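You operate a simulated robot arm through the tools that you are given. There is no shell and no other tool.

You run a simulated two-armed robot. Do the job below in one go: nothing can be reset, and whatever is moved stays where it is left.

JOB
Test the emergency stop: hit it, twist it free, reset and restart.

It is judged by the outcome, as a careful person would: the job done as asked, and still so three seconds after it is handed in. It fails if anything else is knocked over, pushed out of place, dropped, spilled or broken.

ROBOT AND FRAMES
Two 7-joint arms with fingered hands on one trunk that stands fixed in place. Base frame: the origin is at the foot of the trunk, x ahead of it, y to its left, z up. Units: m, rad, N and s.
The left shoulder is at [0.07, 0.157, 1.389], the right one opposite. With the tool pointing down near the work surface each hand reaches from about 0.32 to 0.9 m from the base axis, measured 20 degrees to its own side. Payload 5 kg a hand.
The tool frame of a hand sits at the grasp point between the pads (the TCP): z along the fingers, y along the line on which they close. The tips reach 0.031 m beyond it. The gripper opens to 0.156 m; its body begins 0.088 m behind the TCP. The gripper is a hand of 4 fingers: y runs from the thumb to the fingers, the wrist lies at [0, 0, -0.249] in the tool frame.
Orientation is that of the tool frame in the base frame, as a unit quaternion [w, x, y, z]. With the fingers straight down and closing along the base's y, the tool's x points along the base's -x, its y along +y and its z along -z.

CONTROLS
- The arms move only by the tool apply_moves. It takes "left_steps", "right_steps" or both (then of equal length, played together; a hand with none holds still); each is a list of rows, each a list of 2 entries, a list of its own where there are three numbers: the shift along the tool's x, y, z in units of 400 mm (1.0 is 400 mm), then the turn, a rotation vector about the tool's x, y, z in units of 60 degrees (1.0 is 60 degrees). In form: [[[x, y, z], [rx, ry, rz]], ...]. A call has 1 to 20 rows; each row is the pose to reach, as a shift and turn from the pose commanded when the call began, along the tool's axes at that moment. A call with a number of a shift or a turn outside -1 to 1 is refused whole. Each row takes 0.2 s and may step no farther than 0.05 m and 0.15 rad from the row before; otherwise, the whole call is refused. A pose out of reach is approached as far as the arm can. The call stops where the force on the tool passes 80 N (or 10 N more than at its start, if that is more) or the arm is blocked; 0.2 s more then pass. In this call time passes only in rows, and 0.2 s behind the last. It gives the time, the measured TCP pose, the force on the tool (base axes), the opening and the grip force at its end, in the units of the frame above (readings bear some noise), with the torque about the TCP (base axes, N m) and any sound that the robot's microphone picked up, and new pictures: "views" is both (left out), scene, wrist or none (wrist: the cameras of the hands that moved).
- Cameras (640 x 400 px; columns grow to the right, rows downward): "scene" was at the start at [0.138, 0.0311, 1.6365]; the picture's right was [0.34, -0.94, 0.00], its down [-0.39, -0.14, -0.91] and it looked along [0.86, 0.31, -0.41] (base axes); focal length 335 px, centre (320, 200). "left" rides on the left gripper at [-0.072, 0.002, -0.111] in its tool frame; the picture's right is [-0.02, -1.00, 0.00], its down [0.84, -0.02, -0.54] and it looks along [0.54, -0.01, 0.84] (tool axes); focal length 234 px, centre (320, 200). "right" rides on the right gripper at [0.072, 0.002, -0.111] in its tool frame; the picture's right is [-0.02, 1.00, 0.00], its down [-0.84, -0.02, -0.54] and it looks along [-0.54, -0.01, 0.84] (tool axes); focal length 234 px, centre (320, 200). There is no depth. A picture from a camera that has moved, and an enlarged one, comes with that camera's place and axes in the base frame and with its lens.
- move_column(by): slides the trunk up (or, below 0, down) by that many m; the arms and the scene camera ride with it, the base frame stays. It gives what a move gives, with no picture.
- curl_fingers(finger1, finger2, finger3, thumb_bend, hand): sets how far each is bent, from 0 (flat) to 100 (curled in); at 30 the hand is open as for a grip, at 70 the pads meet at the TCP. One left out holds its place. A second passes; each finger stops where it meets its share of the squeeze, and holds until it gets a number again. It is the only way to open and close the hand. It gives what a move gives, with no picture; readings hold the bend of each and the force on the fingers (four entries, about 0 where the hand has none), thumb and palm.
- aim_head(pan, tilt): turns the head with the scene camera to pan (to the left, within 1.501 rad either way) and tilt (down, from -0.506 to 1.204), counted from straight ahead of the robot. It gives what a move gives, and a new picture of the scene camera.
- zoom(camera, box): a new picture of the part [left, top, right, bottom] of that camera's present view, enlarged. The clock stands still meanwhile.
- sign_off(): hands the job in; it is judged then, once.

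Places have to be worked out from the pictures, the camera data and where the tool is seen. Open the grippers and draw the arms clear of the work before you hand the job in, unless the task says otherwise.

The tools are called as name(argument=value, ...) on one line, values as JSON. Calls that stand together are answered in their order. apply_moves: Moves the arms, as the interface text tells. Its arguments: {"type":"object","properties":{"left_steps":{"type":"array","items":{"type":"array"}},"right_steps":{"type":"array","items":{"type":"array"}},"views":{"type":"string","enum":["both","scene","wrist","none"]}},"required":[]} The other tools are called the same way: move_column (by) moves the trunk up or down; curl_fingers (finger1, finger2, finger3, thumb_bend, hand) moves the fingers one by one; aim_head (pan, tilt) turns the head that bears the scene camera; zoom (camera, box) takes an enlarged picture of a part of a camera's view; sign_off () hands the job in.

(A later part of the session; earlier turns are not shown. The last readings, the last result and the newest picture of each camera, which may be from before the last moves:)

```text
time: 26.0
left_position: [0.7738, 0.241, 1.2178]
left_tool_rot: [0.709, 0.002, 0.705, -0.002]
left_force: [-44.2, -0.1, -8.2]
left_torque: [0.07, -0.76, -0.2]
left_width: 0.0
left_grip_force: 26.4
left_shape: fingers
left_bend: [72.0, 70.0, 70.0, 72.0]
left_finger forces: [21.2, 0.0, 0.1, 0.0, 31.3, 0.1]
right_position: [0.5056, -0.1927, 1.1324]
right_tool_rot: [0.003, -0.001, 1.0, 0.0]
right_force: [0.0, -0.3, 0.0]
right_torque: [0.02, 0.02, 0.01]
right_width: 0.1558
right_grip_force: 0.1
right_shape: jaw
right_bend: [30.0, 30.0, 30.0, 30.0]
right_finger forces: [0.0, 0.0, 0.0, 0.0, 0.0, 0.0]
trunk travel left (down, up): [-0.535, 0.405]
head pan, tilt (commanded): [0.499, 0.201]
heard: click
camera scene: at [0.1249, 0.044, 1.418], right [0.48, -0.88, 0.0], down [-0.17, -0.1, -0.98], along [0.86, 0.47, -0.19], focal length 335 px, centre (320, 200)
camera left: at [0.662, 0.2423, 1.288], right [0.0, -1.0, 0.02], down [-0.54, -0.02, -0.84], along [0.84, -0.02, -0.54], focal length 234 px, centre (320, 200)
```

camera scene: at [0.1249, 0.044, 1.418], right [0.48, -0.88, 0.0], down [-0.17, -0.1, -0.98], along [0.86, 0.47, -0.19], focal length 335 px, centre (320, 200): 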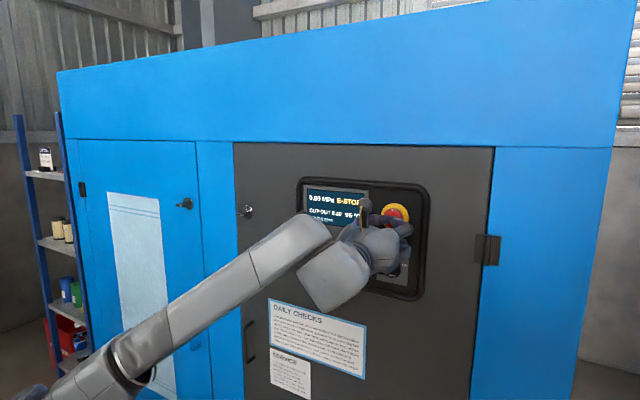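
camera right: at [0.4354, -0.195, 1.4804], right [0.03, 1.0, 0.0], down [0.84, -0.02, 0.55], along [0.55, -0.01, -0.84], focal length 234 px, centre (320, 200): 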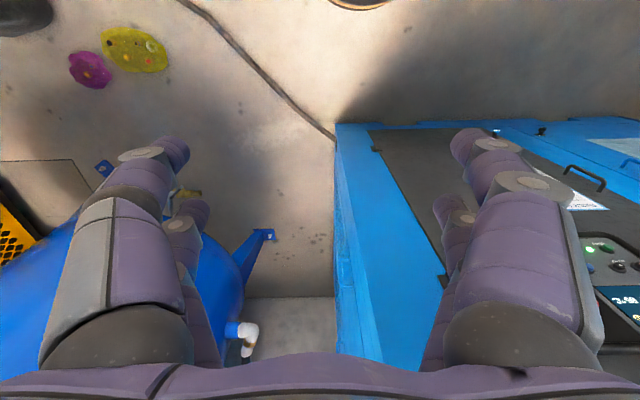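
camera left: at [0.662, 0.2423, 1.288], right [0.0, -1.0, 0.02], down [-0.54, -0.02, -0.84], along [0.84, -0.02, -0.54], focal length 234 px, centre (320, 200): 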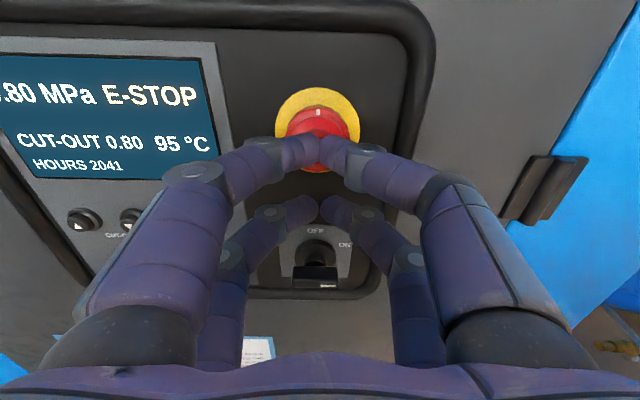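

A click and the display now reads E-STOP: it's latched. I'll back off and look at the cap for twist arrows.

apply_moves(left_steps=[[[0, 0, -0.03], [0, 0, 0]], [[0, 0, -0.08], [0, 0, 0]], [[0, 0, -0.14], [0, 0, 0]], [[0, 0, -0.2], [0, 0, 0]]], views="none")

curl_fingers(hand="left", finger1=30, thumb_bend=30)

zoom(camera="left", box=[240, 60, 400, 220])

zoom(camera="left", box=[0, 0, 640, 400])

```text
time: 27.0
left_position: [0.7, 0.2423, 1.2155]
left_tool_rot: [0.707, 0.001, 0.707, -0.001]
left_force: [0.9, -0.3, 0.0]
left_torque: [0.02, 0.0, -0.02]
left_width: 0.0039
left_grip_force: 0.1
left_shape: fingers
left_bend: [70.0, 70.0, 70.0, 70.0]
left_finger forces: [0.1, 0.0, 0.0, 0.0, 0.0, 0.0]
right_position: [0.5122, -0.1929, 1.1306]
right_tool_rot: [0.0, 0.001, 1.0, 0.0]
right_force: [0.0, 0.0, 0.7]
right_torque: [0.0, 0.0, 0.02]
right_width: 0.1558
right_grip_force: 0.1
right_shape: jaw
right_bend: [30.0, 30.0, 30.0, 30.0]
right_finger forces: [0.0, 0.0, 0.0, 0.0, 0.0, 0.1]
trunk travel left (down, up): [-0.535, 0.405]
head pan, tilt (commanded): [0.499, 0.201]
```

```text
time: 28.0
left_position: [0.7004, 0.242, 1.2135]
left_tool_rot: [0.707, 0.0, 0.707, -0.001]
left_force: [-0.8, -0.3, -0.9]
left_torque: [0.0, -0.02, 0.02]
left_width: 0.1598
left_grip_force: 0.1
left_shape: fingers
left_bend: [30.0, 70.0, 70.0, 30.0]
left_finger forces: [0.1, 0.0, 0.0, 0.0, 0.0, 0.0]
right_position: [0.5117, -0.1927, 1.1301]
right_tool_rot: [0.001, -0.001, 1.0, 0.0]
right_force: [0.1, 0.4, -0.2]
right_torque: [0.06, 0.01, 0.02]
right_width: 0.1561
right_grip_force: 0.0
right_shape: jaw
right_bend: [30.0, 30.0, 30.0, 30.0]
right_finger forces: [0.0, 0.1, 0.0, 0.0, 0.1, 0.0]
trunk travel left (down, up): [-0.535, 0.405]
head pan, tilt (commanded): [0.499, 0.201]
```

```text
2.50 times, centred on (320, 140) of left
camera zoom: at [0.5893, 0.2433, 1.2845], right [0.0, -1.0, 0.02], down [-0.55, -0.02, -0.84], along [0.84, -0.01, -0.54], focal length 585 px, centre (320, 350)
```

zoom: 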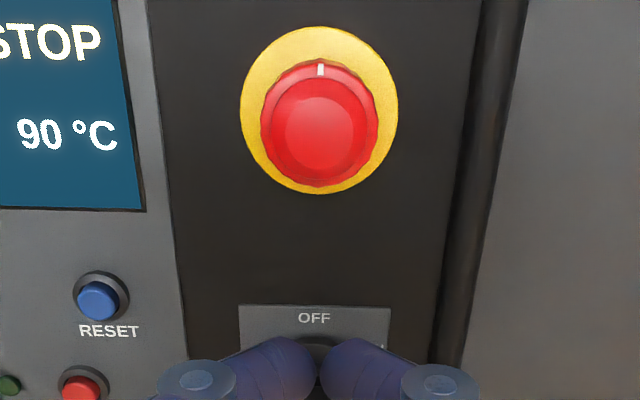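

```text
1.00 times, centred on (320, 200) of left (not enlarged: the box is as wide or as high as the picture)
camera zoom: at [0.5893, 0.2433, 1.2845], right [0.0, -1.0, 0.02], down [-0.55, -0.02, -0.84], along [0.84, -0.01, -0.54], focal length 234 px, centre (320, 200)
```

zoom: 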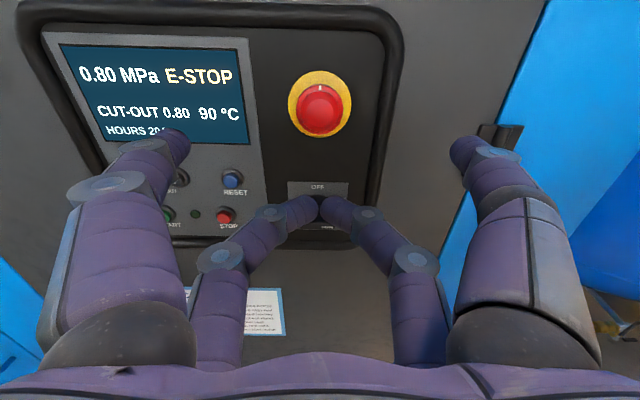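

The latched cap's axis is at about y=0.243, z=1.238, with its index mark at the top and its running lamp off. I'll half-open the upper pair and pre-rotate the hand 40° counter-clockwise around the cap axis while still 70 mm back, so I have room for a large clockwise twist.

curl_fingers(hand="left", finger1=50, thumb_bend=50)

apply_moves(left_steps=[[[-0.0006, -0.0087, 0], [0, 0, -0.1333]], [[-0.0024, -0.0172, 0], [0, 0, -0.2667]], [[-0.0054, -0.0254, 0], [0, 0, -0.4]], [[-0.0095, -0.0331, 0], [0, 0, -0.5333]], [[-0.0146, -0.0402, 0], [0, 0, -0.6667]]], views="both")

```text
time: 29.0
left_position: [0.7004, 0.2421, 1.2135]
left_tool_rot: [0.707, 0.0, 0.707, -0.001]
left_force: [0.4, 0.2, 0.3]
left_torque: [0.02, 0.01, -0.01]
left_width: 0.0815
left_grip_force: 0.1
left_shape: fingers
left_bend: [50.0, 70.0, 70.0, 50.0]
left_finger forces: [0.0, 0.0, 0.1, 0.1, 0.0, 0.0]
right_position: [0.5121, -0.1938, 1.129]
right_tool_rot: [0.001, 0.0, 1.0, 0.0]
right_force: [0.1, 0.5, 0.0]
right_torque: [0.03, 0.0, 0.01]
right_width: 0.1559
right_grip_force: 0.2
right_shape: jaw
right_bend: [30.0, 30.0, 30.0, 30.0]
right_finger forces: [0.0, 0.1, 0.1, 0.0, 0.1, 0.0]
trunk travel left (down, up): [-0.535, 0.405]
head pan, tilt (commanded): [0.499, 0.201]
```

```text
time: 30.2
left_position: [0.7019, 0.2253, 1.2189]
left_tool_rot: [0.664, -0.243, 0.665, -0.243]
left_force: [-0.8, -0.8, 0.4]
left_torque: [-0.02, 0.0, -0.02]
left_width: 0.0815
left_grip_force: 0.0
left_shape: fingers
left_bend: [50.0, 70.0, 70.0, 50.0]
left_finger forces: [0.0, 0.0, 0.0, 0.0, 0.0, 0.1]
right_position: [0.512, -0.1917, 1.1283]
right_tool_rot: [-0.001, 0.0, 1.0, -0.001]
right_force: [-0.9, -0.5, 0.1]
right_torque: [-0.03, -0.01, 0.02]
right_width: 0.1558
right_grip_force: 0.0
right_shape: jaw
right_bend: [30.0, 30.0, 30.0, 30.0]
right_finger forces: [0.0, 0.0, 0.0, 0.0, 0.1, 0.0]
trunk travel left (down, up): [-0.535, 0.405]
head pan, tilt (commanded): [0.499, 0.201]
camera scene: at [0.133, 0.044, 1.4174], right [0.48, -0.88, 0.0], down [-0.18, -0.1, -0.98], along [0.86, 0.47, -0.2], focal length 335 px, centre (320, 200)
camera left: at [0.5909, 0.2731, 1.2716], right [0.0, -0.75, 0.66], down [-0.55, -0.56, -0.63], along [0.84, -0.36, -0.41], focal length 234 px, centre (320, 200)
```

scene: 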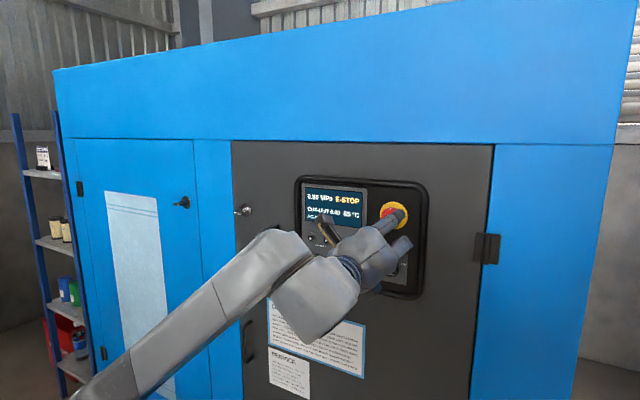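
left: 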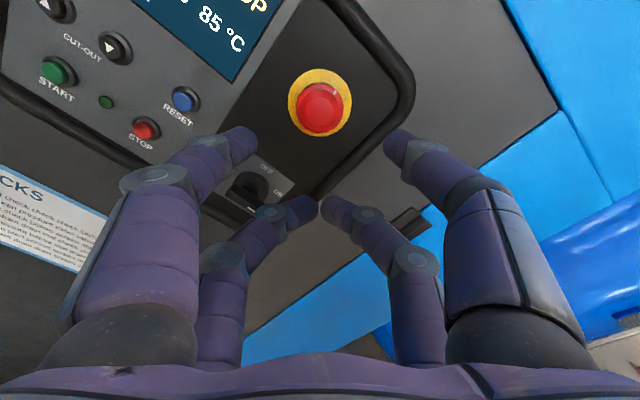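

Rotation worked, and the cap stays centred between the half-open fingers. I'll advance straight in until the pads are alongside the cap rim (TCP x≈0.79).

apply_moves(left_steps=[[[0, 0, 0.08], [0, 0, 0]], [[0, 0, 0.15], [0, 0, 0]], [[0, 0, 0.19], [0, 0, 0]], [[0, 0, 0.21], [0, 0, 0]], [[0, 0, 0.22], [0, 0, 0]]], views="both")

zoom(camera="left", box=[200, 40, 440, 220])

```text
time: 31.4
left_position: [0.7903, 0.2245, 1.2188]
left_tool_rot: [0.664, -0.241, 0.665, -0.242]
left_force: [0.5, 0.4, 0.8]
left_torque: [0.01, 0.03, 0.01]
left_width: 0.0817
left_grip_force: 0.0
left_shape: fingers
left_bend: [50.0, 70.0, 70.0, 50.0]
left_finger forces: [0.1, 0.0, 0.0, 0.0, 0.0, 0.0]
right_position: [0.5124, -0.1932, 1.1298]
right_tool_rot: [0.0, 0.0, 1.0, 0.001]
right_force: [-0.3, 0.3, 0.4]
right_torque: [0.01, -0.03, 0.01]
right_width: 0.1562
right_grip_force: 0.1
right_shape: jaw
right_bend: [30.0, 30.0, 30.0, 30.0]
right_finger forces: [0.0, 0.0, 0.0, 0.1, 0.0, 0.0]
trunk travel left (down, up): [-0.535, 0.405]
head pan, tilt (commanded): [0.499, 0.201]
camera scene: at [0.1327, 0.0441, 1.4174], right [0.48, -0.88, 0.0], down [-0.18, -0.1, -0.98], along [0.86, 0.47, -0.2], focal length 335 px, centre (320, 200)
camera left: at [0.6782, 0.2726, 1.2713], right [0.0, -0.75, 0.66], down [-0.55, -0.55, -0.63], along [0.84, -0.36, -0.41], focal length 234 px, centre (320, 200)
```

scene: 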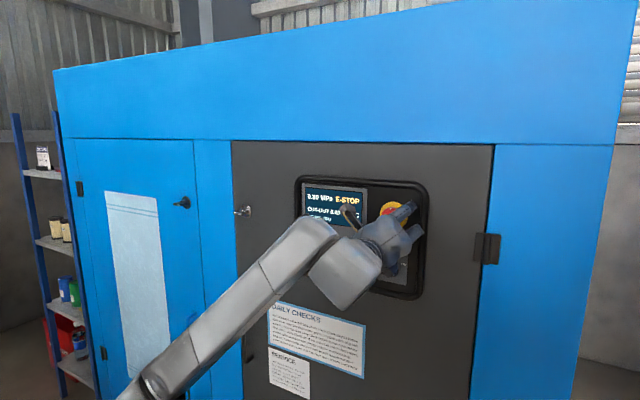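
left: 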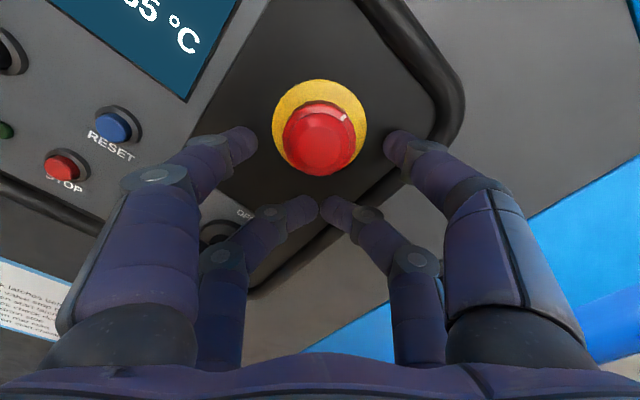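

```text
2.22 times, centred on (320, 130) of left
camera zoom: at [0.6782, 0.2726, 1.2713], right [0.0, -0.75, 0.66], down [-0.55, -0.55, -0.63], along [0.84, -0.36, -0.41], focal length 520 px, centre (320, 356)
```

zoom: 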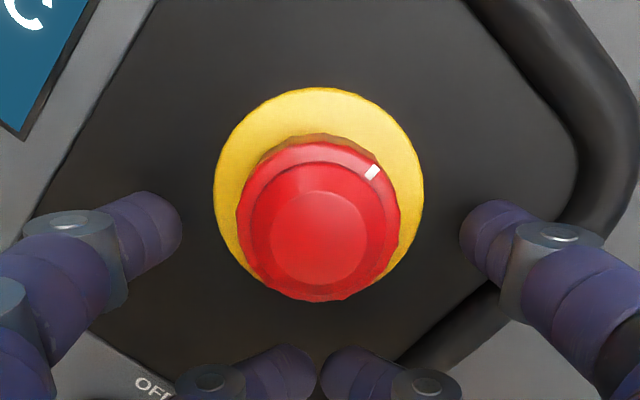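

The cap is centred between the tips and slightly deeper than they are. I'll go 8 mm further in and then close finger1 and the thumb on the rim.

apply_moves(left_steps=[[[0, 0, 0.01], [0, 0, 0]], [[0, 0, 0.02], [0, 0, 0]]], views="none")

curl_fingers(hand="left", finger1=75, thumb_bend=75)

zoom(camera="left", box=[200, 40, 440, 220])

```text
time: 32.0
left_position: [0.7935, 0.2249, 1.2191]
left_tool_rot: [0.664, -0.241, 0.665, -0.243]
left_force: [-19.7, -1.3, -3.4]
left_torque: [-0.22, 0.03, 0.45]
left_width: 0.0817
left_grip_force: 9.9
left_shape: fingers
left_bend: [48.0, 70.0, 70.0, 50.0]
left_finger forces: [12.6, 0.0, 0.0, 0.1, 6.9, 0.0]
right_position: [0.5086, -0.1931, 1.1302]
right_tool_rot: [0.001, 0.0, 1.0, -0.001]
right_force: [0.6, 0.4, 0.2]
right_torque: [0.0, 0.04, -0.06]
right_width: 0.156
right_grip_force: 0.0
right_shape: jaw
right_bend: [30.0, 30.0, 30.0, 30.0]
right_finger forces: [0.0, 0.0, 0.0, 0.0, 0.0, 0.0]
trunk travel left (down, up): [-0.535, 0.405]
head pan, tilt (commanded): [0.499, 0.201]
```

```text
time: 33.0
left_position: [0.7951, 0.2228, 1.2215]
left_tool_rot: [0.666, -0.24, 0.664, -0.242]
left_force: [2.8, -8.5, 11.8]
left_torque: [0.37, -0.25, -0.22]
left_width: 0.0413
left_grip_force: 15.1
left_shape: fingers
left_bend: [54.0, 70.0, 70.0, 66.0]
left_finger forces: [8.6, 0.1, 0.0, 0.0, 22.4, 0.1]
right_position: [0.5112, -0.1946, 1.1294]
right_tool_rot: [0.0, 0.0, 1.0, 0.0]
right_force: [1.0, -0.1, -0.9]
right_torque: [0.0, -0.01, -0.02]
right_width: 0.1561
right_grip_force: 0.2
right_shape: jaw
right_bend: [30.0, 30.0, 30.0, 30.0]
right_finger forces: [0.0, 0.1, 0.0, 0.1, 0.1, 0.0]
trunk travel left (down, up): [-0.535, 0.405]
head pan, tilt (commanded): [0.499, 0.201]
```

```text
2.22 times, centred on (320, 130) of left
camera zoom: at [0.6845, 0.2707, 1.2732], right [0.0, -0.75, 0.66], down [-0.54, -0.55, -0.63], along [0.84, -0.36, -0.41], focal length 520 px, centre (320, 356)
```

zoom: 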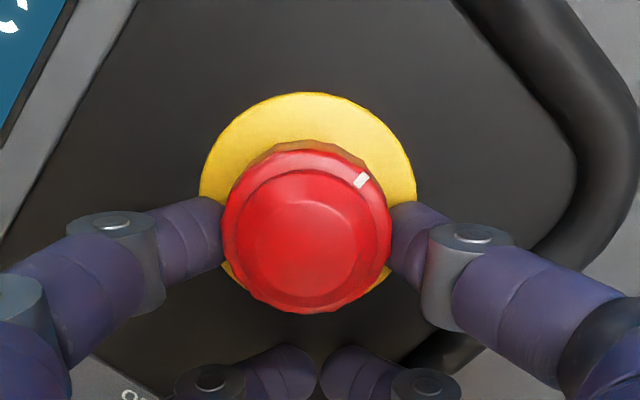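

The cap is gripped between finger1 and thumb (width 41 mm, 9 N/22 N). Now I'll twist clockwise 56° about the cap's axis, keeping the cap centre fixed.

apply_moves(left_steps=[[[0.0001, 0.0088, 0], [0, 0, 0.1333]], [[-0.001, 0.0175, 0], [0, 0, 0.2667]], [[-0.0034, 0.0259, 0], [0, 0, 0.4]], [[-0.0068, 0.0339, 0], [0, 0, 0.5333]], [[-0.0115, 0.0413, 0], [0, 0, 0.6667]], [[-0.017, 0.048, 0], [0, 0, 0.8]], [[-0.0235, 0.054, 0], [0, 0, 0.9333]]], views="both")

zoom(camera="left", box=[200, 40, 440, 220])

```text
time: 34.6
left_position: [0.797, 0.2459, 1.2111]
left_tool_rot: [0.7, 0.101, 0.7, 0.098]
left_force: [-8.6, -10.6, -2.3]
left_torque: [0.19, -0.14, -0.16]
left_width: 0.0409
left_grip_force: 18.0
left_shape: fingers
left_bend: [54.0, 70.0, 70.0, 66.0]
left_finger forces: [14.8, 0.1, 0.0, 0.0, 21.7, 0.0]
right_position: [0.5107, -0.1952, 1.1301]
right_tool_rot: [-0.001, 0.0, 1.0, 0.001]
right_force: [0.5, -0.2, 0.1]
right_torque: [-0.02, 0.0, -0.03]
right_width: 0.1559
right_grip_force: 0.0
right_shape: jaw
right_bend: [30.0, 30.0, 30.0, 30.0]
right_finger forces: [0.0, 0.0, 0.1, 0.0, 0.0, 0.1]
trunk travel left (down, up): [-0.535, 0.405]
head pan, tilt (commanded): [0.499, 0.201]
camera scene: at [0.1314, 0.0419, 1.4174], right [0.48, -0.88, 0.0], down [-0.17, -0.09, -0.98], along [0.86, 0.47, -0.2], focal length 335 px, centre (320, 200)
camera left: at [0.6851, 0.2271, 1.2805], right [0.0, -0.97, -0.26], down [-0.55, 0.22, -0.81], along [0.84, 0.14, -0.53], focal length 234 px, centre (320, 200)
```

scene: 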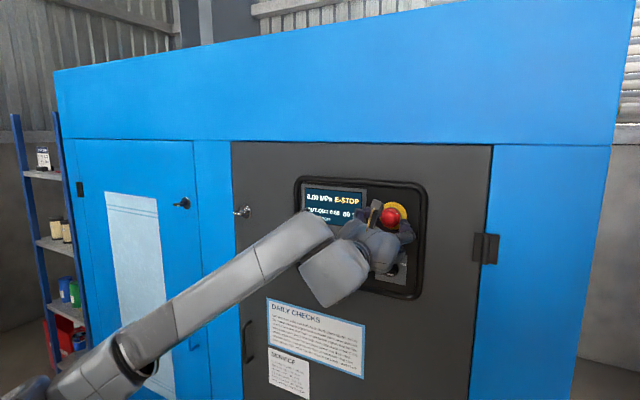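
left: 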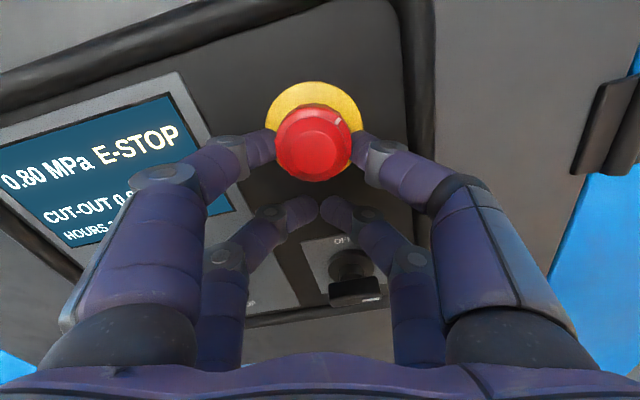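

```text
2.22 times, centred on (320, 130) of left
camera zoom: at [0.6851, 0.2271, 1.2805], right [0.0, -0.97, -0.26], down [-0.55, 0.22, -0.81], along [0.84, 0.14, -0.53], focal length 520 px, centre (320, 356)
```

zoom: 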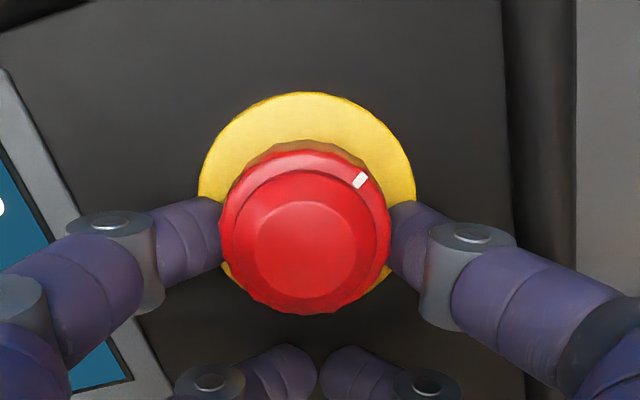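

The index mark moved with the hand, so the cap turned 56° clockwise, but no release click yet. I'll continue the twist by another 32°.

apply_moves(left_steps=[[[0.0001, 0.0088, 0], [0, 0, 0.1333]], [[-0.001, 0.0175, 0], [0, 0, 0.2667]], [[-0.0034, 0.0259, 0], [0, 0, 0.4]], [[-0.0068, 0.0339, 0], [0, 0, 0.5333]]], views="both")

zoom(camera="left", box=[200, 40, 440, 220])

```text
time: 35.6
left_position: [0.7968, 0.2598, 1.22]
left_tool_rot: [0.646, 0.289, 0.646, 0.288]
left_force: [-18.0, -8.8, -14.3]
left_torque: [0.25, 0.24, -0.61]
left_width: 0.0411
left_grip_force: 24.2
left_shape: fingers
left_bend: [54.0, 70.0, 70.0, 66.0]
left_finger forces: [15.8, 0.0, 0.1, 0.0, 32.3, 0.0]
right_position: [0.5096, -0.1935, 1.1306]
right_tool_rot: [0.001, 0.001, 1.0, 0.0]
right_force: [0.4, 0.2, 0.7]
right_torque: [-0.01, -0.02, -0.02]
right_width: 0.1557
right_grip_force: 0.0
right_shape: jaw
right_bend: [30.0, 30.0, 30.0, 30.0]
right_finger forces: [0.0, 0.1, 0.0, 0.0, 0.0, 0.1]
trunk travel left (down, up): [-0.535, 0.405]
head pan, tilt (commanded): [0.499, 0.201]
camera scene: at [0.1308, 0.0427, 1.4175], right [0.48, -0.88, 0.0], down [-0.17, -0.09, -0.98], along [0.86, 0.47, -0.2], focal length 335 px, centre (320, 200)
camera left: at [0.6856, 0.2067, 1.267], right [0.0, -0.68, -0.73], down [-0.54, 0.61, -0.57], along [0.84, 0.4, -0.37], focal length 234 px, centre (320, 200)
```

scene: 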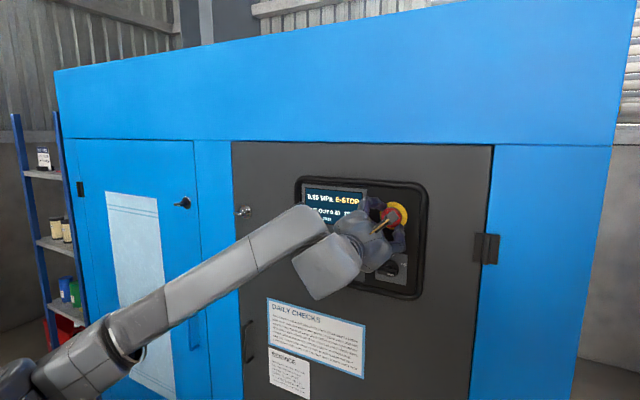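
left: 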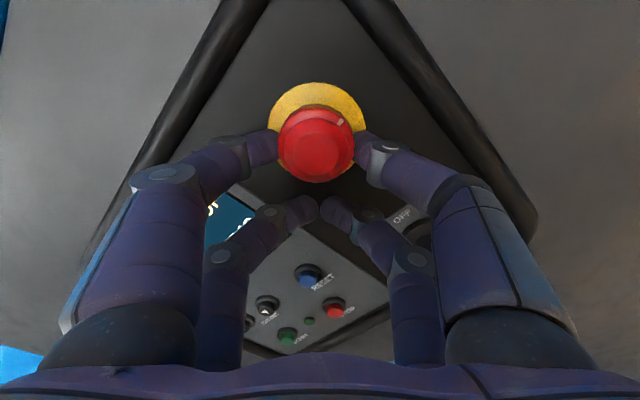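

```text
2.22 times, centred on (320, 130) of left
camera zoom: at [0.6856, 0.2067, 1.267], right [0.0, -0.68, -0.73], down [-0.54, 0.61, -0.57], along [0.84, 0.4, -0.37], focal length 520 px, centre (320, 356)
```

zoom: 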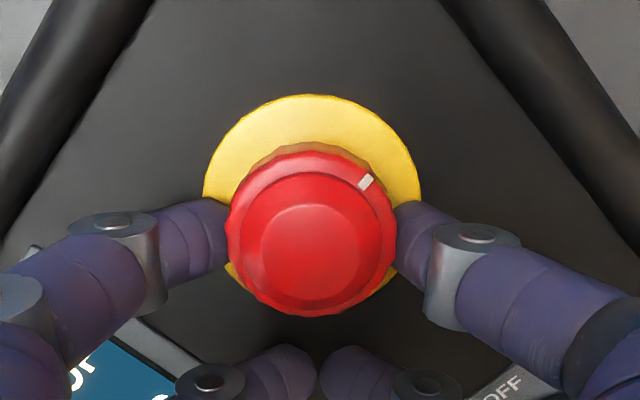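

The cap has now turned about 88° and pushes back along the axis with 18 N, though no click yet. I'll ease the hand back 8 mm so the cap can spring out, and listen.

apply_moves(left_steps=[[[0, 0, -0.007], [0, 0, 0]], [[0, 0, -0.014], [0, 0, 0]], [[0, 0, -0.02], [0, 0, 0]]], views="wrist")

zoom(camera="left", box=[200, 40, 440, 220])

```text
time: 36.4
left_position: [0.7912, 0.2606, 1.2197]
left_tool_rot: [0.645, 0.288, 0.646, 0.288]
left_force: [0.3, -7.6, -8.5]
left_torque: [0.28, 0.21, -0.27]
left_width: 0.0411
left_grip_force: 14.5
left_shape: fingers
left_bend: [55.0, 70.0, 70.0, 66.0]
left_finger forces: [8.6, 0.1, 0.0, 0.0, 20.5, 0.0]
right_position: [0.5128, -0.1937, 1.1275]
right_tool_rot: [-0.001, 0.0, 1.0, 0.001]
right_force: [-0.3, -0.4, 0.4]
right_torque: [0.0, 0.02, -0.02]
right_width: 0.1558
right_grip_force: 0.1
right_shape: jaw
right_bend: [30.0, 30.0, 30.0, 30.0]
right_finger forces: [0.0, 0.1, 0.1, 0.1, 0.0, 0.0]
trunk travel left (down, up): [-0.535, 0.405]
head pan, tilt (commanded): [0.499, 0.201]
camera left: at [0.6805, 0.2064, 1.2667], right [0.0, -0.69, -0.73], down [-0.55, 0.61, -0.57], along [0.84, 0.4, -0.38], focal length 234 px, centre (320, 200)
```

left: 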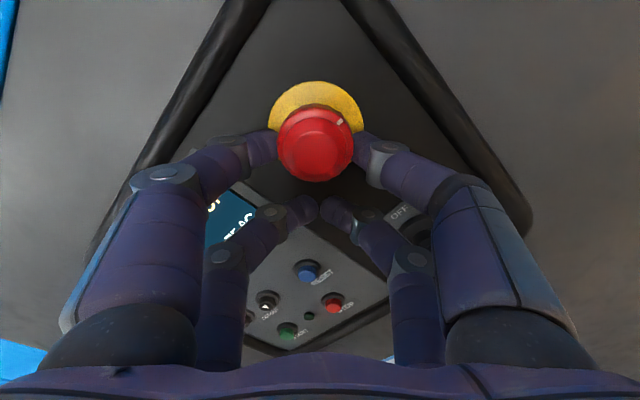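

```text
2.22 times, centred on (320, 130) of left
camera zoom: at [0.6805, 0.2064, 1.2667], right [0.0, -0.69, -0.73], down [-0.55, 0.61, -0.57], along [0.84, 0.4, -0.38], focal length 520 px, centre (320, 356)
```

zoom: 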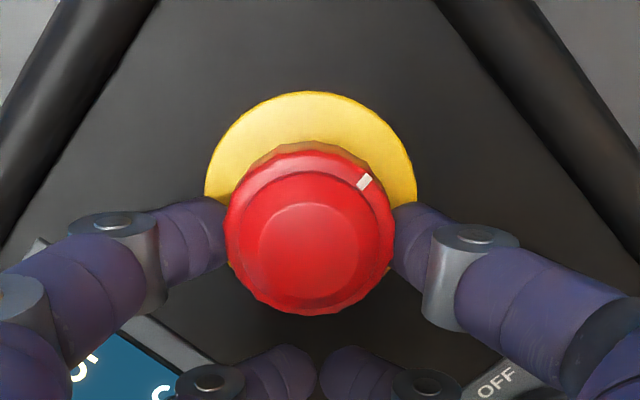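

The axial force vanished and the cap followed the hand outward, which suggests it has released. I'll open the two fingers and look at where the cap settles.

curl_fingers(hand="left", finger1=50, thumb_bend=50)

zoom(camera="left", box=[200, 40, 440, 220])

```text
time: 37.4
left_position: [0.7907, 0.2607, 1.22]
left_tool_rot: [0.646, 0.288, 0.646, 0.287]
left_force: [-0.1, -0.5, -1.0]
left_torque: [0.04, 0.0, 0.01]
left_width: 0.0805
left_grip_force: 0.2
left_shape: fingers
left_bend: [50.0, 70.0, 70.0, 50.0]
left_finger forces: [0.1, 0.1, 0.0, 0.0, 0.0, 0.0]
right_position: [0.5121, -0.1937, 1.1282]
right_tool_rot: [0.0, 0.0, 1.0, 0.0]
right_force: [-0.4, 1.0, -0.2]
right_torque: [-0.04, 0.0, 0.02]
right_width: 0.1556
right_grip_force: 0.0
right_shape: jaw
right_bend: [30.0, 30.0, 30.0, 30.0]
right_finger forces: [0.0, 0.0, 0.0, 0.0, 0.1, 0.0]
trunk travel left (down, up): [-0.535, 0.405]
head pan, tilt (commanded): [0.499, 0.201]
```

```text
2.22 times, centred on (320, 130) of left
camera zoom: at [0.679, 0.2073, 1.2673], right [0.0, -0.69, -0.73], down [-0.54, 0.61, -0.58], along [0.84, 0.4, -0.37], focal length 520 px, centre (320, 356)
```

zoom: 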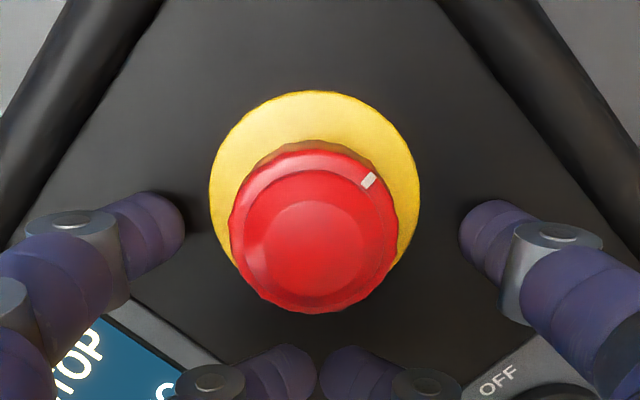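

The cap now sits about 6–8 mm further out than when latched (x front ≈0.80 vs 0.808, and larger in view), so it has released. I'll back away and turn the hand upright again to view the whole panel.

apply_moves(left_steps=[[[0, 0, -0.05], [0, 0, 0]], [[0, 0, -0.12], [0, 0, 0]], [[0, 0, -0.2], [0, 0, 0]], [[0, 0, -0.25], [0, 0, 0]], [[0, 0, -0.25], [0, 0, -0.1333]], [[0, 0, -0.25], [0, 0, -0.2667]], [[0, 0, -0.25], [0, 0, -0.4]], [[0, 0, -0.25], [0, 0, -0.5333]], [[0, 0, -0.25], [0, 0, -0.6667]], [[0, 0, -0.25], [0, 0, -0.8]]], views="both")

zoom(camera="scene", box=[290, 170, 440, 300])

zoom(camera="left", box=[120, 20, 440, 260])

```text
time: 39.6
left_position: [0.6907, 0.2605, 1.2189]
left_tool_rot: [0.707, 0.0, 0.707, -0.001]
left_force: [0.1, -0.1, -1.0]
left_torque: [0.01, -0.01, 0.02]
left_width: 0.0806
left_grip_force: 0.2
left_shape: fingers
left_bend: [50.0, 70.0, 70.0, 50.0]
left_finger forces: [0.0, 0.1, 0.0, 0.1, 0.0, 0.0]
right_position: [0.5131, -0.1931, 1.1298]
right_tool_rot: [0.0, 0.0, 1.0, 0.0]
right_force: [-0.6, -0.7, -0.7]
right_torque: [0.02, -0.01, 0.01]
right_width: 0.1562
right_grip_force: 0.0
right_shape: jaw
right_bend: [30.0, 30.0, 30.0, 30.0]
right_finger forces: [0.1, 0.0, 0.0, 0.1, 0.1, 0.0]
trunk travel left (down, up): [-0.535, 0.405]
head pan, tilt (commanded): [0.499, 0.201]
camera scene: at [0.133, 0.044, 1.4174], right [0.48, -0.88, 0.0], down [-0.18, -0.1, -0.98], along [0.86, 0.47, -0.2], focal length 335 px, centre (320, 200)
camera left: at [0.5788, 0.2618, 1.2894], right [0.0, -1.0, 0.03], down [-0.55, -0.02, -0.84], along [0.84, -0.02, -0.55], focal length 234 px, centre (320, 200)
```

scene: 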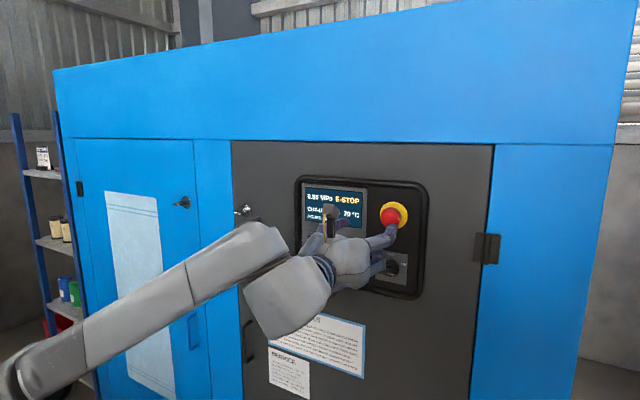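
left: 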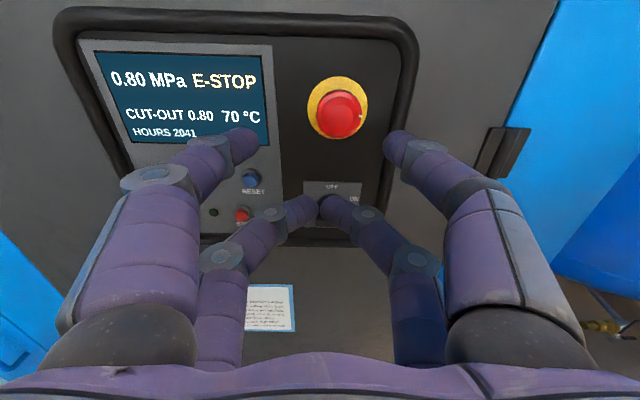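

```text
3.08 times, centred on (365, 235) of scene
camera zoom: at [0.133, 0.044, 1.4174], right [0.48, -0.88, 0.0], down [-0.18, -0.1, -0.98], along [0.86, 0.47, -0.2], focal length 1030 px, centre (182, 92)
```

zoom: 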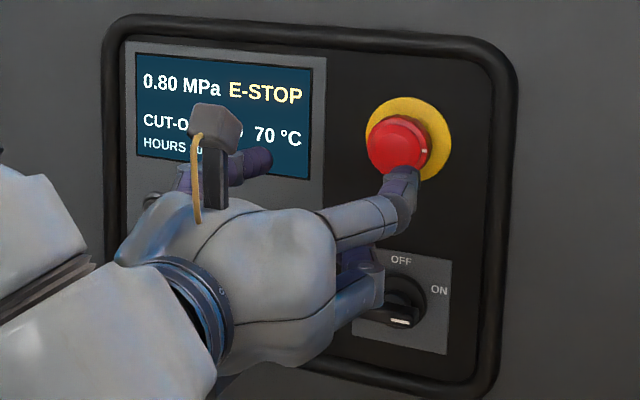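

```text
1.67 times, centred on (280, 140) of left
camera zoom: at [0.5788, 0.2618, 1.2894], right [0.0, -1.0, 0.03], down [-0.55, -0.02, -0.84], along [0.84, -0.02, -0.55], focal length 390 px, centre (387, 300)
```

zoom: 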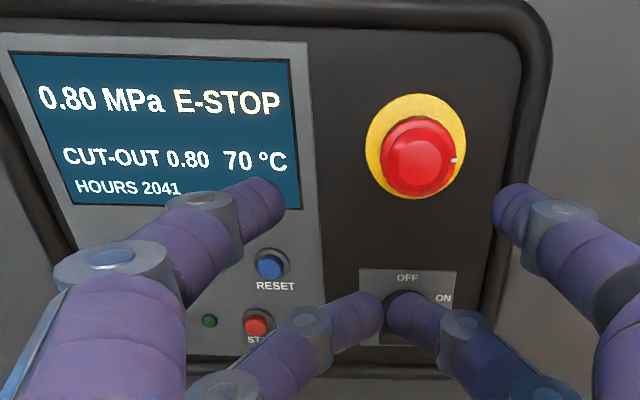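

E-stop cap is out with its mark at 3 o'clock; the display still says E-STOP awaiting reset. RESET is at about [0.83, 0.343, 1.154] with STOP 54 mm below it, so I'll pinch the upper pair again and tilt the hand 30° down, so only that pair leads, then line up with RESET.

curl_fingers(hand="left", finger1=70, thumb_bend=70)

apply_moves(left_steps=[[[0.048, 0.0515, 0], [0, 0.125, 0]], [[0.096, 0.103, 0], [0, 0.25, 0]], [[0.144, 0.1545, 0], [0, 0.375, 0]], [[0.1915, 0.206, 0.02], [0, 0.5, 0]]], views="both")

zoom(camera="left", box=[200, 20, 440, 200])

```text
time: 40.6
left_position: [0.6914, 0.2604, 1.2193]
left_tool_rot: [0.707, 0.0, 0.707, -0.001]
left_force: [-1.5, -0.2, 0.0]
left_torque: [0.02, 0.0, 0.03]
left_width: 0.0049
left_grip_force: 0.1
left_shape: fingers
left_bend: [70.0, 70.0, 70.0, 70.0]
left_finger forces: [0.1, 0.0, 0.0, 0.1, 0.1, 0.0]
right_position: [0.512, -0.1922, 1.1289]
right_tool_rot: [0.0, 0.0, 1.0, 0.0]
right_force: [0.2, 0.2, -1.1]
right_torque: [0.01, 0.0, -0.01]
right_width: 0.156
right_grip_force: 0.0
right_shape: jaw
right_bend: [30.0, 30.0, 30.0, 30.0]
right_finger forces: [0.0, 0.0, 0.1, 0.0, 0.0, 0.1]
trunk travel left (down, up): [-0.535, 0.405]
head pan, tilt (commanded): [0.499, 0.201]
```

```text
time: 41.6
left_position: [0.7002, 0.3431, 1.1408]
left_tool_rot: [0.498, 0.001, 0.867, -0.001]
left_force: [0.7, 0.5, -0.3]
left_torque: [-0.02, 0.01, 0.0]
left_width: 0.0049
left_grip_force: 0.1
left_shape: fingers
left_bend: [70.0, 70.0, 70.0, 70.0]
left_finger forces: [0.1, 0.0, 0.1, 0.0, 0.1, 0.1]
right_position: [0.5122, -0.1915, 1.1287]
right_tool_rot: [0.0, 0.0, 1.0, 0.0]
right_force: [-0.4, -0.2, 0.3]
right_torque: [-0.02, 0.04, 0.0]
right_width: 0.1557
right_grip_force: 0.0
right_shape: jaw
right_bend: [30.0, 30.0, 30.0, 30.0]
right_finger forces: [0.0, 0.0, 0.1, 0.1, 0.1, 0.0]
trunk travel left (down, up): [-0.535, 0.405]
head pan, tilt (commanded): [0.499, 0.201]
camera scene: at [0.1342, 0.0446, 1.4172], right [0.48, -0.88, 0.0], down [-0.18, -0.1, -0.98], along [0.86, 0.47, -0.2], focal length 335 px, centre (320, 200)
camera left: at [0.6398, 0.3446, 1.2581], right [0.01, -1.0, 0.02], down [-0.89, -0.02, -0.45], along [0.45, -0.01, -0.89], focal length 234 px, centre (320, 200)
```

scene: 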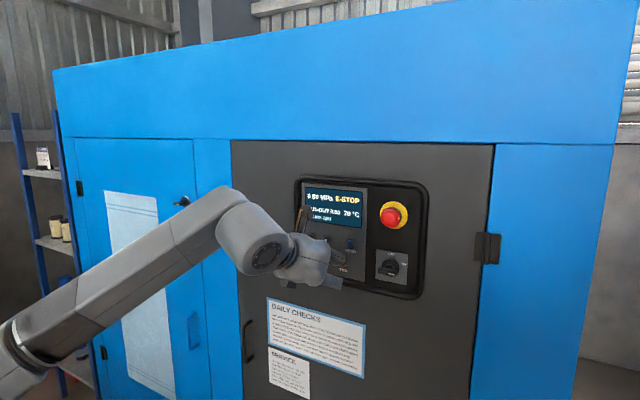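
left: 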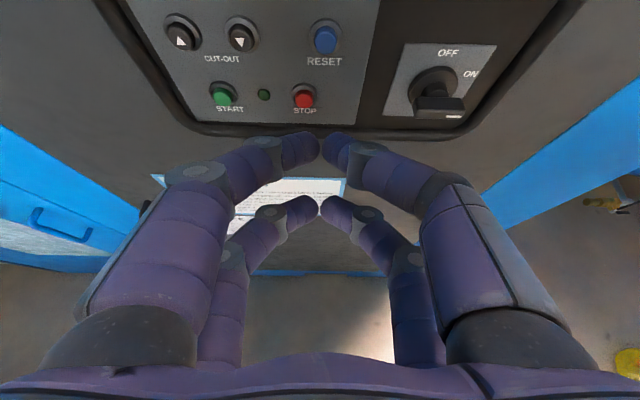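

```text
2.22 times, centred on (320, 110) of left
camera zoom: at [0.6398, 0.3446, 1.2581], right [0.01, -1.0, 0.02], down [-0.89, -0.02, -0.45], along [0.45, -0.01, -0.89], focal length 520 px, centre (320, 400)
```

zoom: 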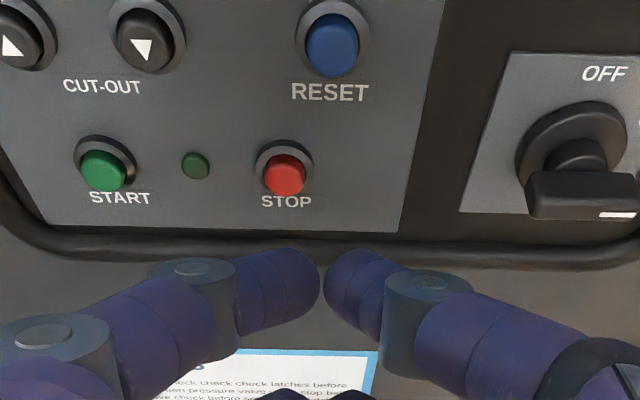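

The wrist view now shows all the buttons: RESET ≈ [0.83, 0.341, 1.155], STOP ≈ [0.83, 0.360, 1.102], START ≈ [0.83, 0.438, 1.102]. I'll advance straight forward to about 15 mm short of RESET and check alignment.

apply_moves(left_steps=[[[-0.034, -0.002, 0.053], [0, 0, 0]], [[-0.067, -0.004, 0.106], [0, 0, 0]], [[-0.1003, -0.005, 0.1587], [0, 0, 0]]], views="both")

zoom(camera="left", box=[200, 20, 440, 200])

zoom(camera="scene", box=[290, 200, 410, 300])

```text
time: 42.4
left_position: [0.7754, 0.3388, 1.1444]
left_tool_rot: [0.499, 0.0, 0.867, 0.0]
left_force: [-0.3, 0.5, 0.0]
left_torque: [0.0, 0.02, 0.02]
left_width: 0.0046
left_grip_force: 0.2
left_shape: fingers
left_bend: [70.0, 70.0, 70.0, 70.0]
left_finger forces: [0.0, 0.0, 0.1, 0.1, 0.0, 0.0]
right_position: [0.5125, -0.1937, 1.1286]
right_tool_rot: [-0.002, 0.0, 1.0, 0.0]
right_force: [0.3, 0.3, -0.4]
right_torque: [-0.01, 0.03, 0.01]
right_width: 0.1556
right_grip_force: 0.0
right_shape: jaw
right_bend: [30.0, 30.0, 30.0, 30.0]
right_finger forces: [0.0, 0.1, 0.1, 0.0, 0.0, 0.0]
trunk travel left (down, up): [-0.535, 0.405]
head pan, tilt (commanded): [0.499, 0.201]
camera scene: at [0.1337, 0.0437, 1.4173], right [0.48, -0.88, 0.0], down [-0.18, -0.1, -0.98], along [0.86, 0.47, -0.2], focal length 335 px, centre (320, 200)
camera left: at [0.714, 0.3407, 1.261], right [0.01, -1.0, 0.02], down [-0.89, -0.02, -0.45], along [0.45, -0.01, -0.89], focal length 234 px, centre (320, 200)
```

scene: 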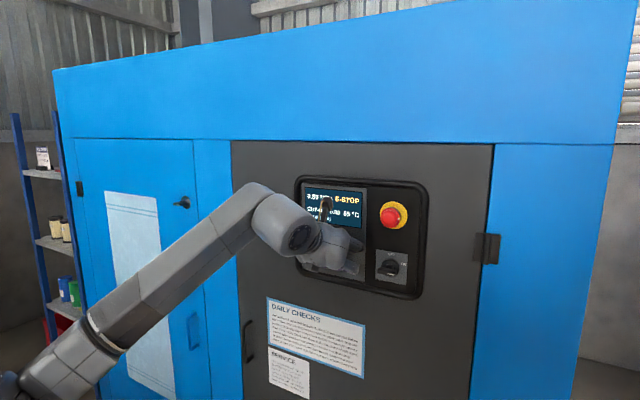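
left: 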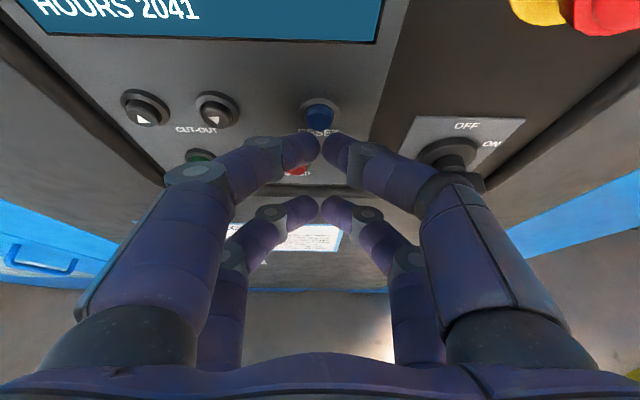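

```text
2.22 times, centred on (320, 110) of left
camera zoom: at [0.714, 0.3407, 1.261], right [0.01, -1.0, 0.02], down [-0.89, -0.02, -0.45], along [0.45, -0.01, -0.89], focal length 520 px, centre (320, 400)
```

zoom: 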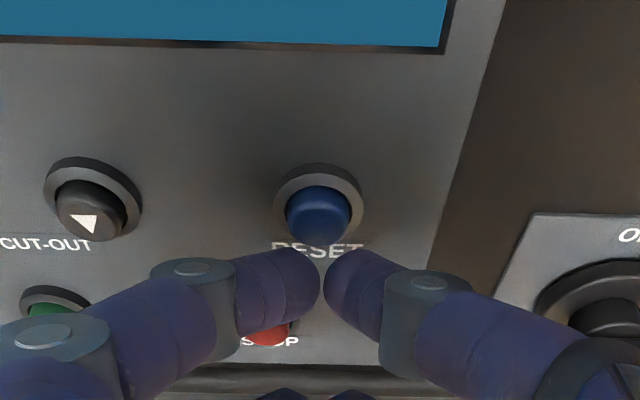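

```text
4.00 times, centred on (350, 250) of scene
camera zoom: at [0.1337, 0.0437, 1.4173], right [0.48, -0.88, 0.0], down [-0.18, -0.1, -0.98], along [0.86, 0.47, -0.2], focal length 1338 px, centre (200, 0)
```

zoom: 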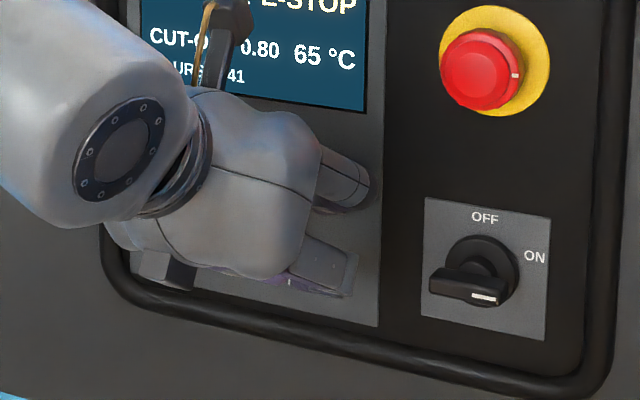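

Tips are centred on RESET (≈8 mm ahead, face near x=0.824), and STOP is 25 mm behind the leading plane of the lower pair. Pressing RESET gently now.

apply_moves(left_steps=[[[-0.005, 0, 0.0087], [0, 0, 0]], [[-0.01, 0, 0.0173], [0, 0, 0]], [[-0.01375, 0, 0.0238], [0, 0, 0]], [[-0.0175, 0, 0.0303], [0, 0, 0]]], views="both")

zoom(camera="scene", box=[290, 170, 440, 300])

```text
time: 43.4
left_position: [0.7857, 0.3415, 1.144]
left_tool_rot: [0.499, 0.001, 0.866, -0.001]
left_force: [-7.3, 0.4, -3.6]
left_torque: [-0.02, 0.08, 0.04]
left_width: 0.0042
left_grip_force: 4.6
left_shape: fingers
left_bend: [70.0, 70.0, 70.0, 70.0]
left_finger forces: [7.9, 0.0, 0.0, 0.0, 1.0, 0.0]
right_position: [0.51, -0.1926, 1.1292]
right_tool_rot: [0.0, 0.001, 1.0, 0.0]
right_force: [0.4, -1.5, 0.3]
right_torque: [0.04, -0.02, -0.01]
right_width: 0.1561
right_grip_force: 0.0
right_shape: jaw
right_bend: [30.0, 30.0, 30.0, 30.0]
right_finger forces: [0.0, 0.1, 0.0, 0.1, 0.0, 0.0]
trunk travel left (down, up): [-0.535, 0.405]
head pan, tilt (commanded): [0.499, 0.201]
heard: click
camera scene: at [0.1316, 0.0444, 1.4174], right [0.48, -0.88, 0.0], down [-0.17, -0.1, -0.98], along [0.86, 0.47, -0.2], focal length 335 px, centre (320, 200)
camera left: at [0.7256, 0.3423, 1.262], right [0.01, -1.0, 0.02], down [-0.89, -0.02, -0.45], along [0.45, -0.01, -0.89], focal length 234 px, centre (320, 200)
```

scene: 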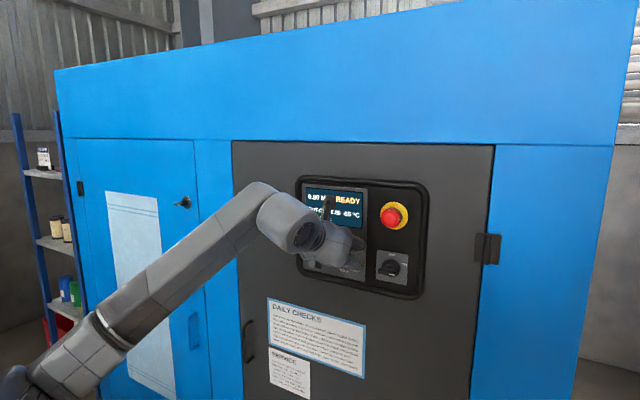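
left: 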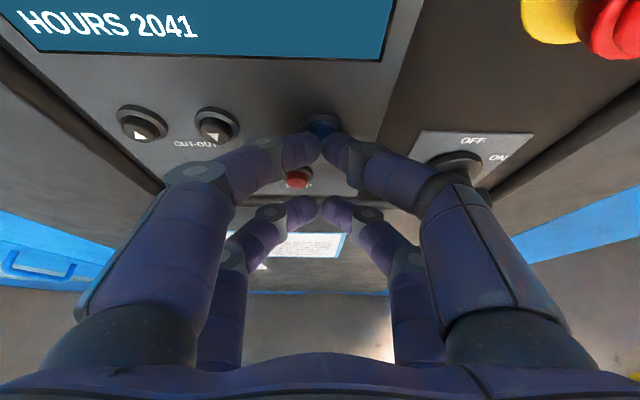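

```text
3.08 times, centred on (365, 235) of scene
camera zoom: at [0.1316, 0.0444, 1.4174], right [0.48, -0.88, 0.0], down [-0.17, -0.1, -0.98], along [0.86, 0.47, -0.2], focal length 1030 px, centre (182, 92)
```

zoom: 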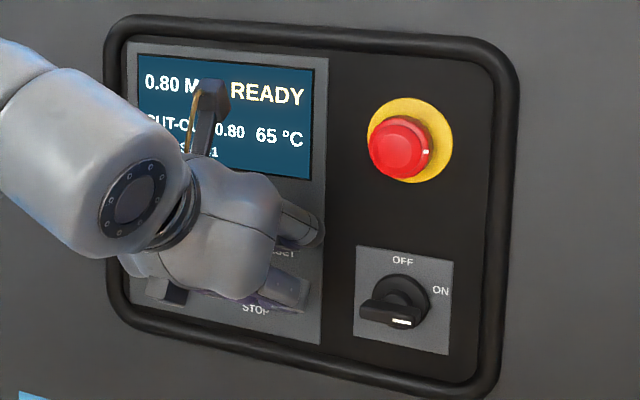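

RESET clicked and the display reads READY. I'll back off 50 mm, then shift over to START at about [0.824, 0.435, 1.106].

apply_moves(left_steps=[[[0.03, 0, -0.054], [0, 0, 0]], [[0.0625, 0, -0.108], [0, 0, 0]], [[0.0893, 0.0588, -0.0926], [0, 0, 0]], [[0.1161, 0.1176, -0.0772], [0, 0, 0]], [[0.1429, 0.1763, -0.0617], [0, 0, 0]], [[0.1697, 0.235, -0.0463], [0, 0, 0]]], views="both")

zoom(camera="left", box=[200, 20, 440, 200])

```text
time: 44.8
left_position: [0.7373, 0.4338, 1.0966]
left_tool_rot: [0.5, 0.001, 0.866, -0.001]
left_force: [0.1, 0.2, -0.4]
left_torque: [-0.08, 0.0, -0.01]
left_width: 0.0044
left_grip_force: 0.1
left_shape: fingers
left_bend: [70.0, 70.0, 70.0, 70.0]
left_finger forces: [0.0, 0.0, 0.0, 0.0, 0.1, 0.0]
right_position: [0.5121, -0.1918, 1.1291]
right_tool_rot: [0.0, 0.0, 1.0, 0.0]
right_force: [-0.1, 0.3, 1.5]
right_torque: [-0.02, -0.03, -0.01]
right_width: 0.1561
right_grip_force: 0.1
right_shape: jaw
right_bend: [30.0, 30.0, 30.0, 30.0]
right_finger forces: [0.0, 0.0, 0.0, 0.0, 0.0, 0.1]
trunk travel left (down, up): [-0.535, 0.405]
head pan, tilt (commanded): [0.499, 0.201]
camera scene: at [0.1328, 0.0448, 1.4174], right [0.48, -0.88, 0.0], down [-0.18, -0.1, -0.98], along [0.86, 0.47, -0.2], focal length 335 px, centre (320, 200)
camera left: at [0.6776, 0.4351, 1.2135], right [0.01, -1.0, 0.02], down [-0.89, -0.02, -0.45], along [0.45, -0.01, -0.89], focal length 234 px, centre (320, 200)
```

scene: 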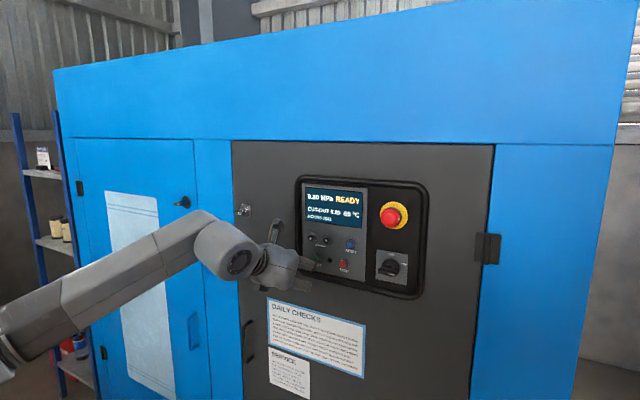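
left: 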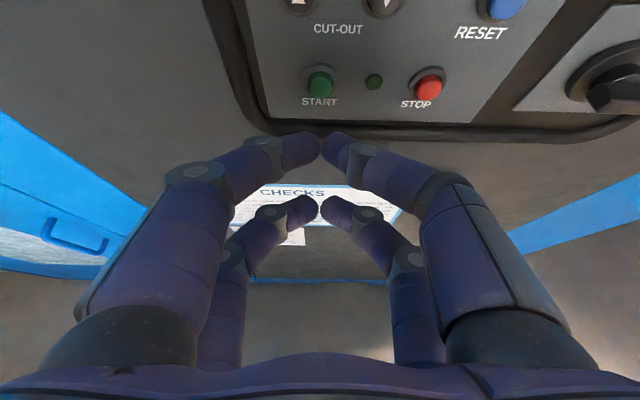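

```text
2.22 times, centred on (320, 110) of left
camera zoom: at [0.6776, 0.4351, 1.2135], right [0.01, -1.0, 0.02], down [-0.89, -0.02, -0.45], along [0.45, -0.01, -0.89], focal length 520 px, centre (320, 400)
```

zoom: 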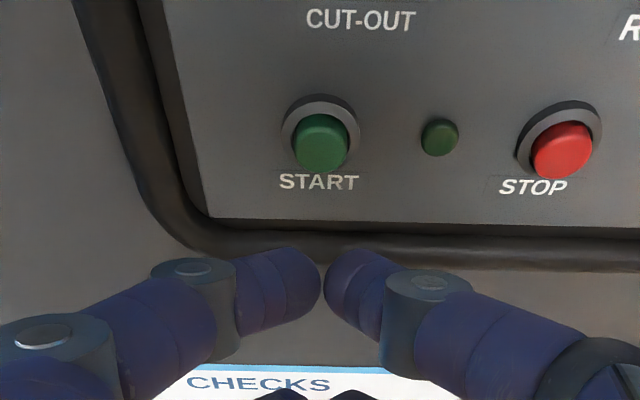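

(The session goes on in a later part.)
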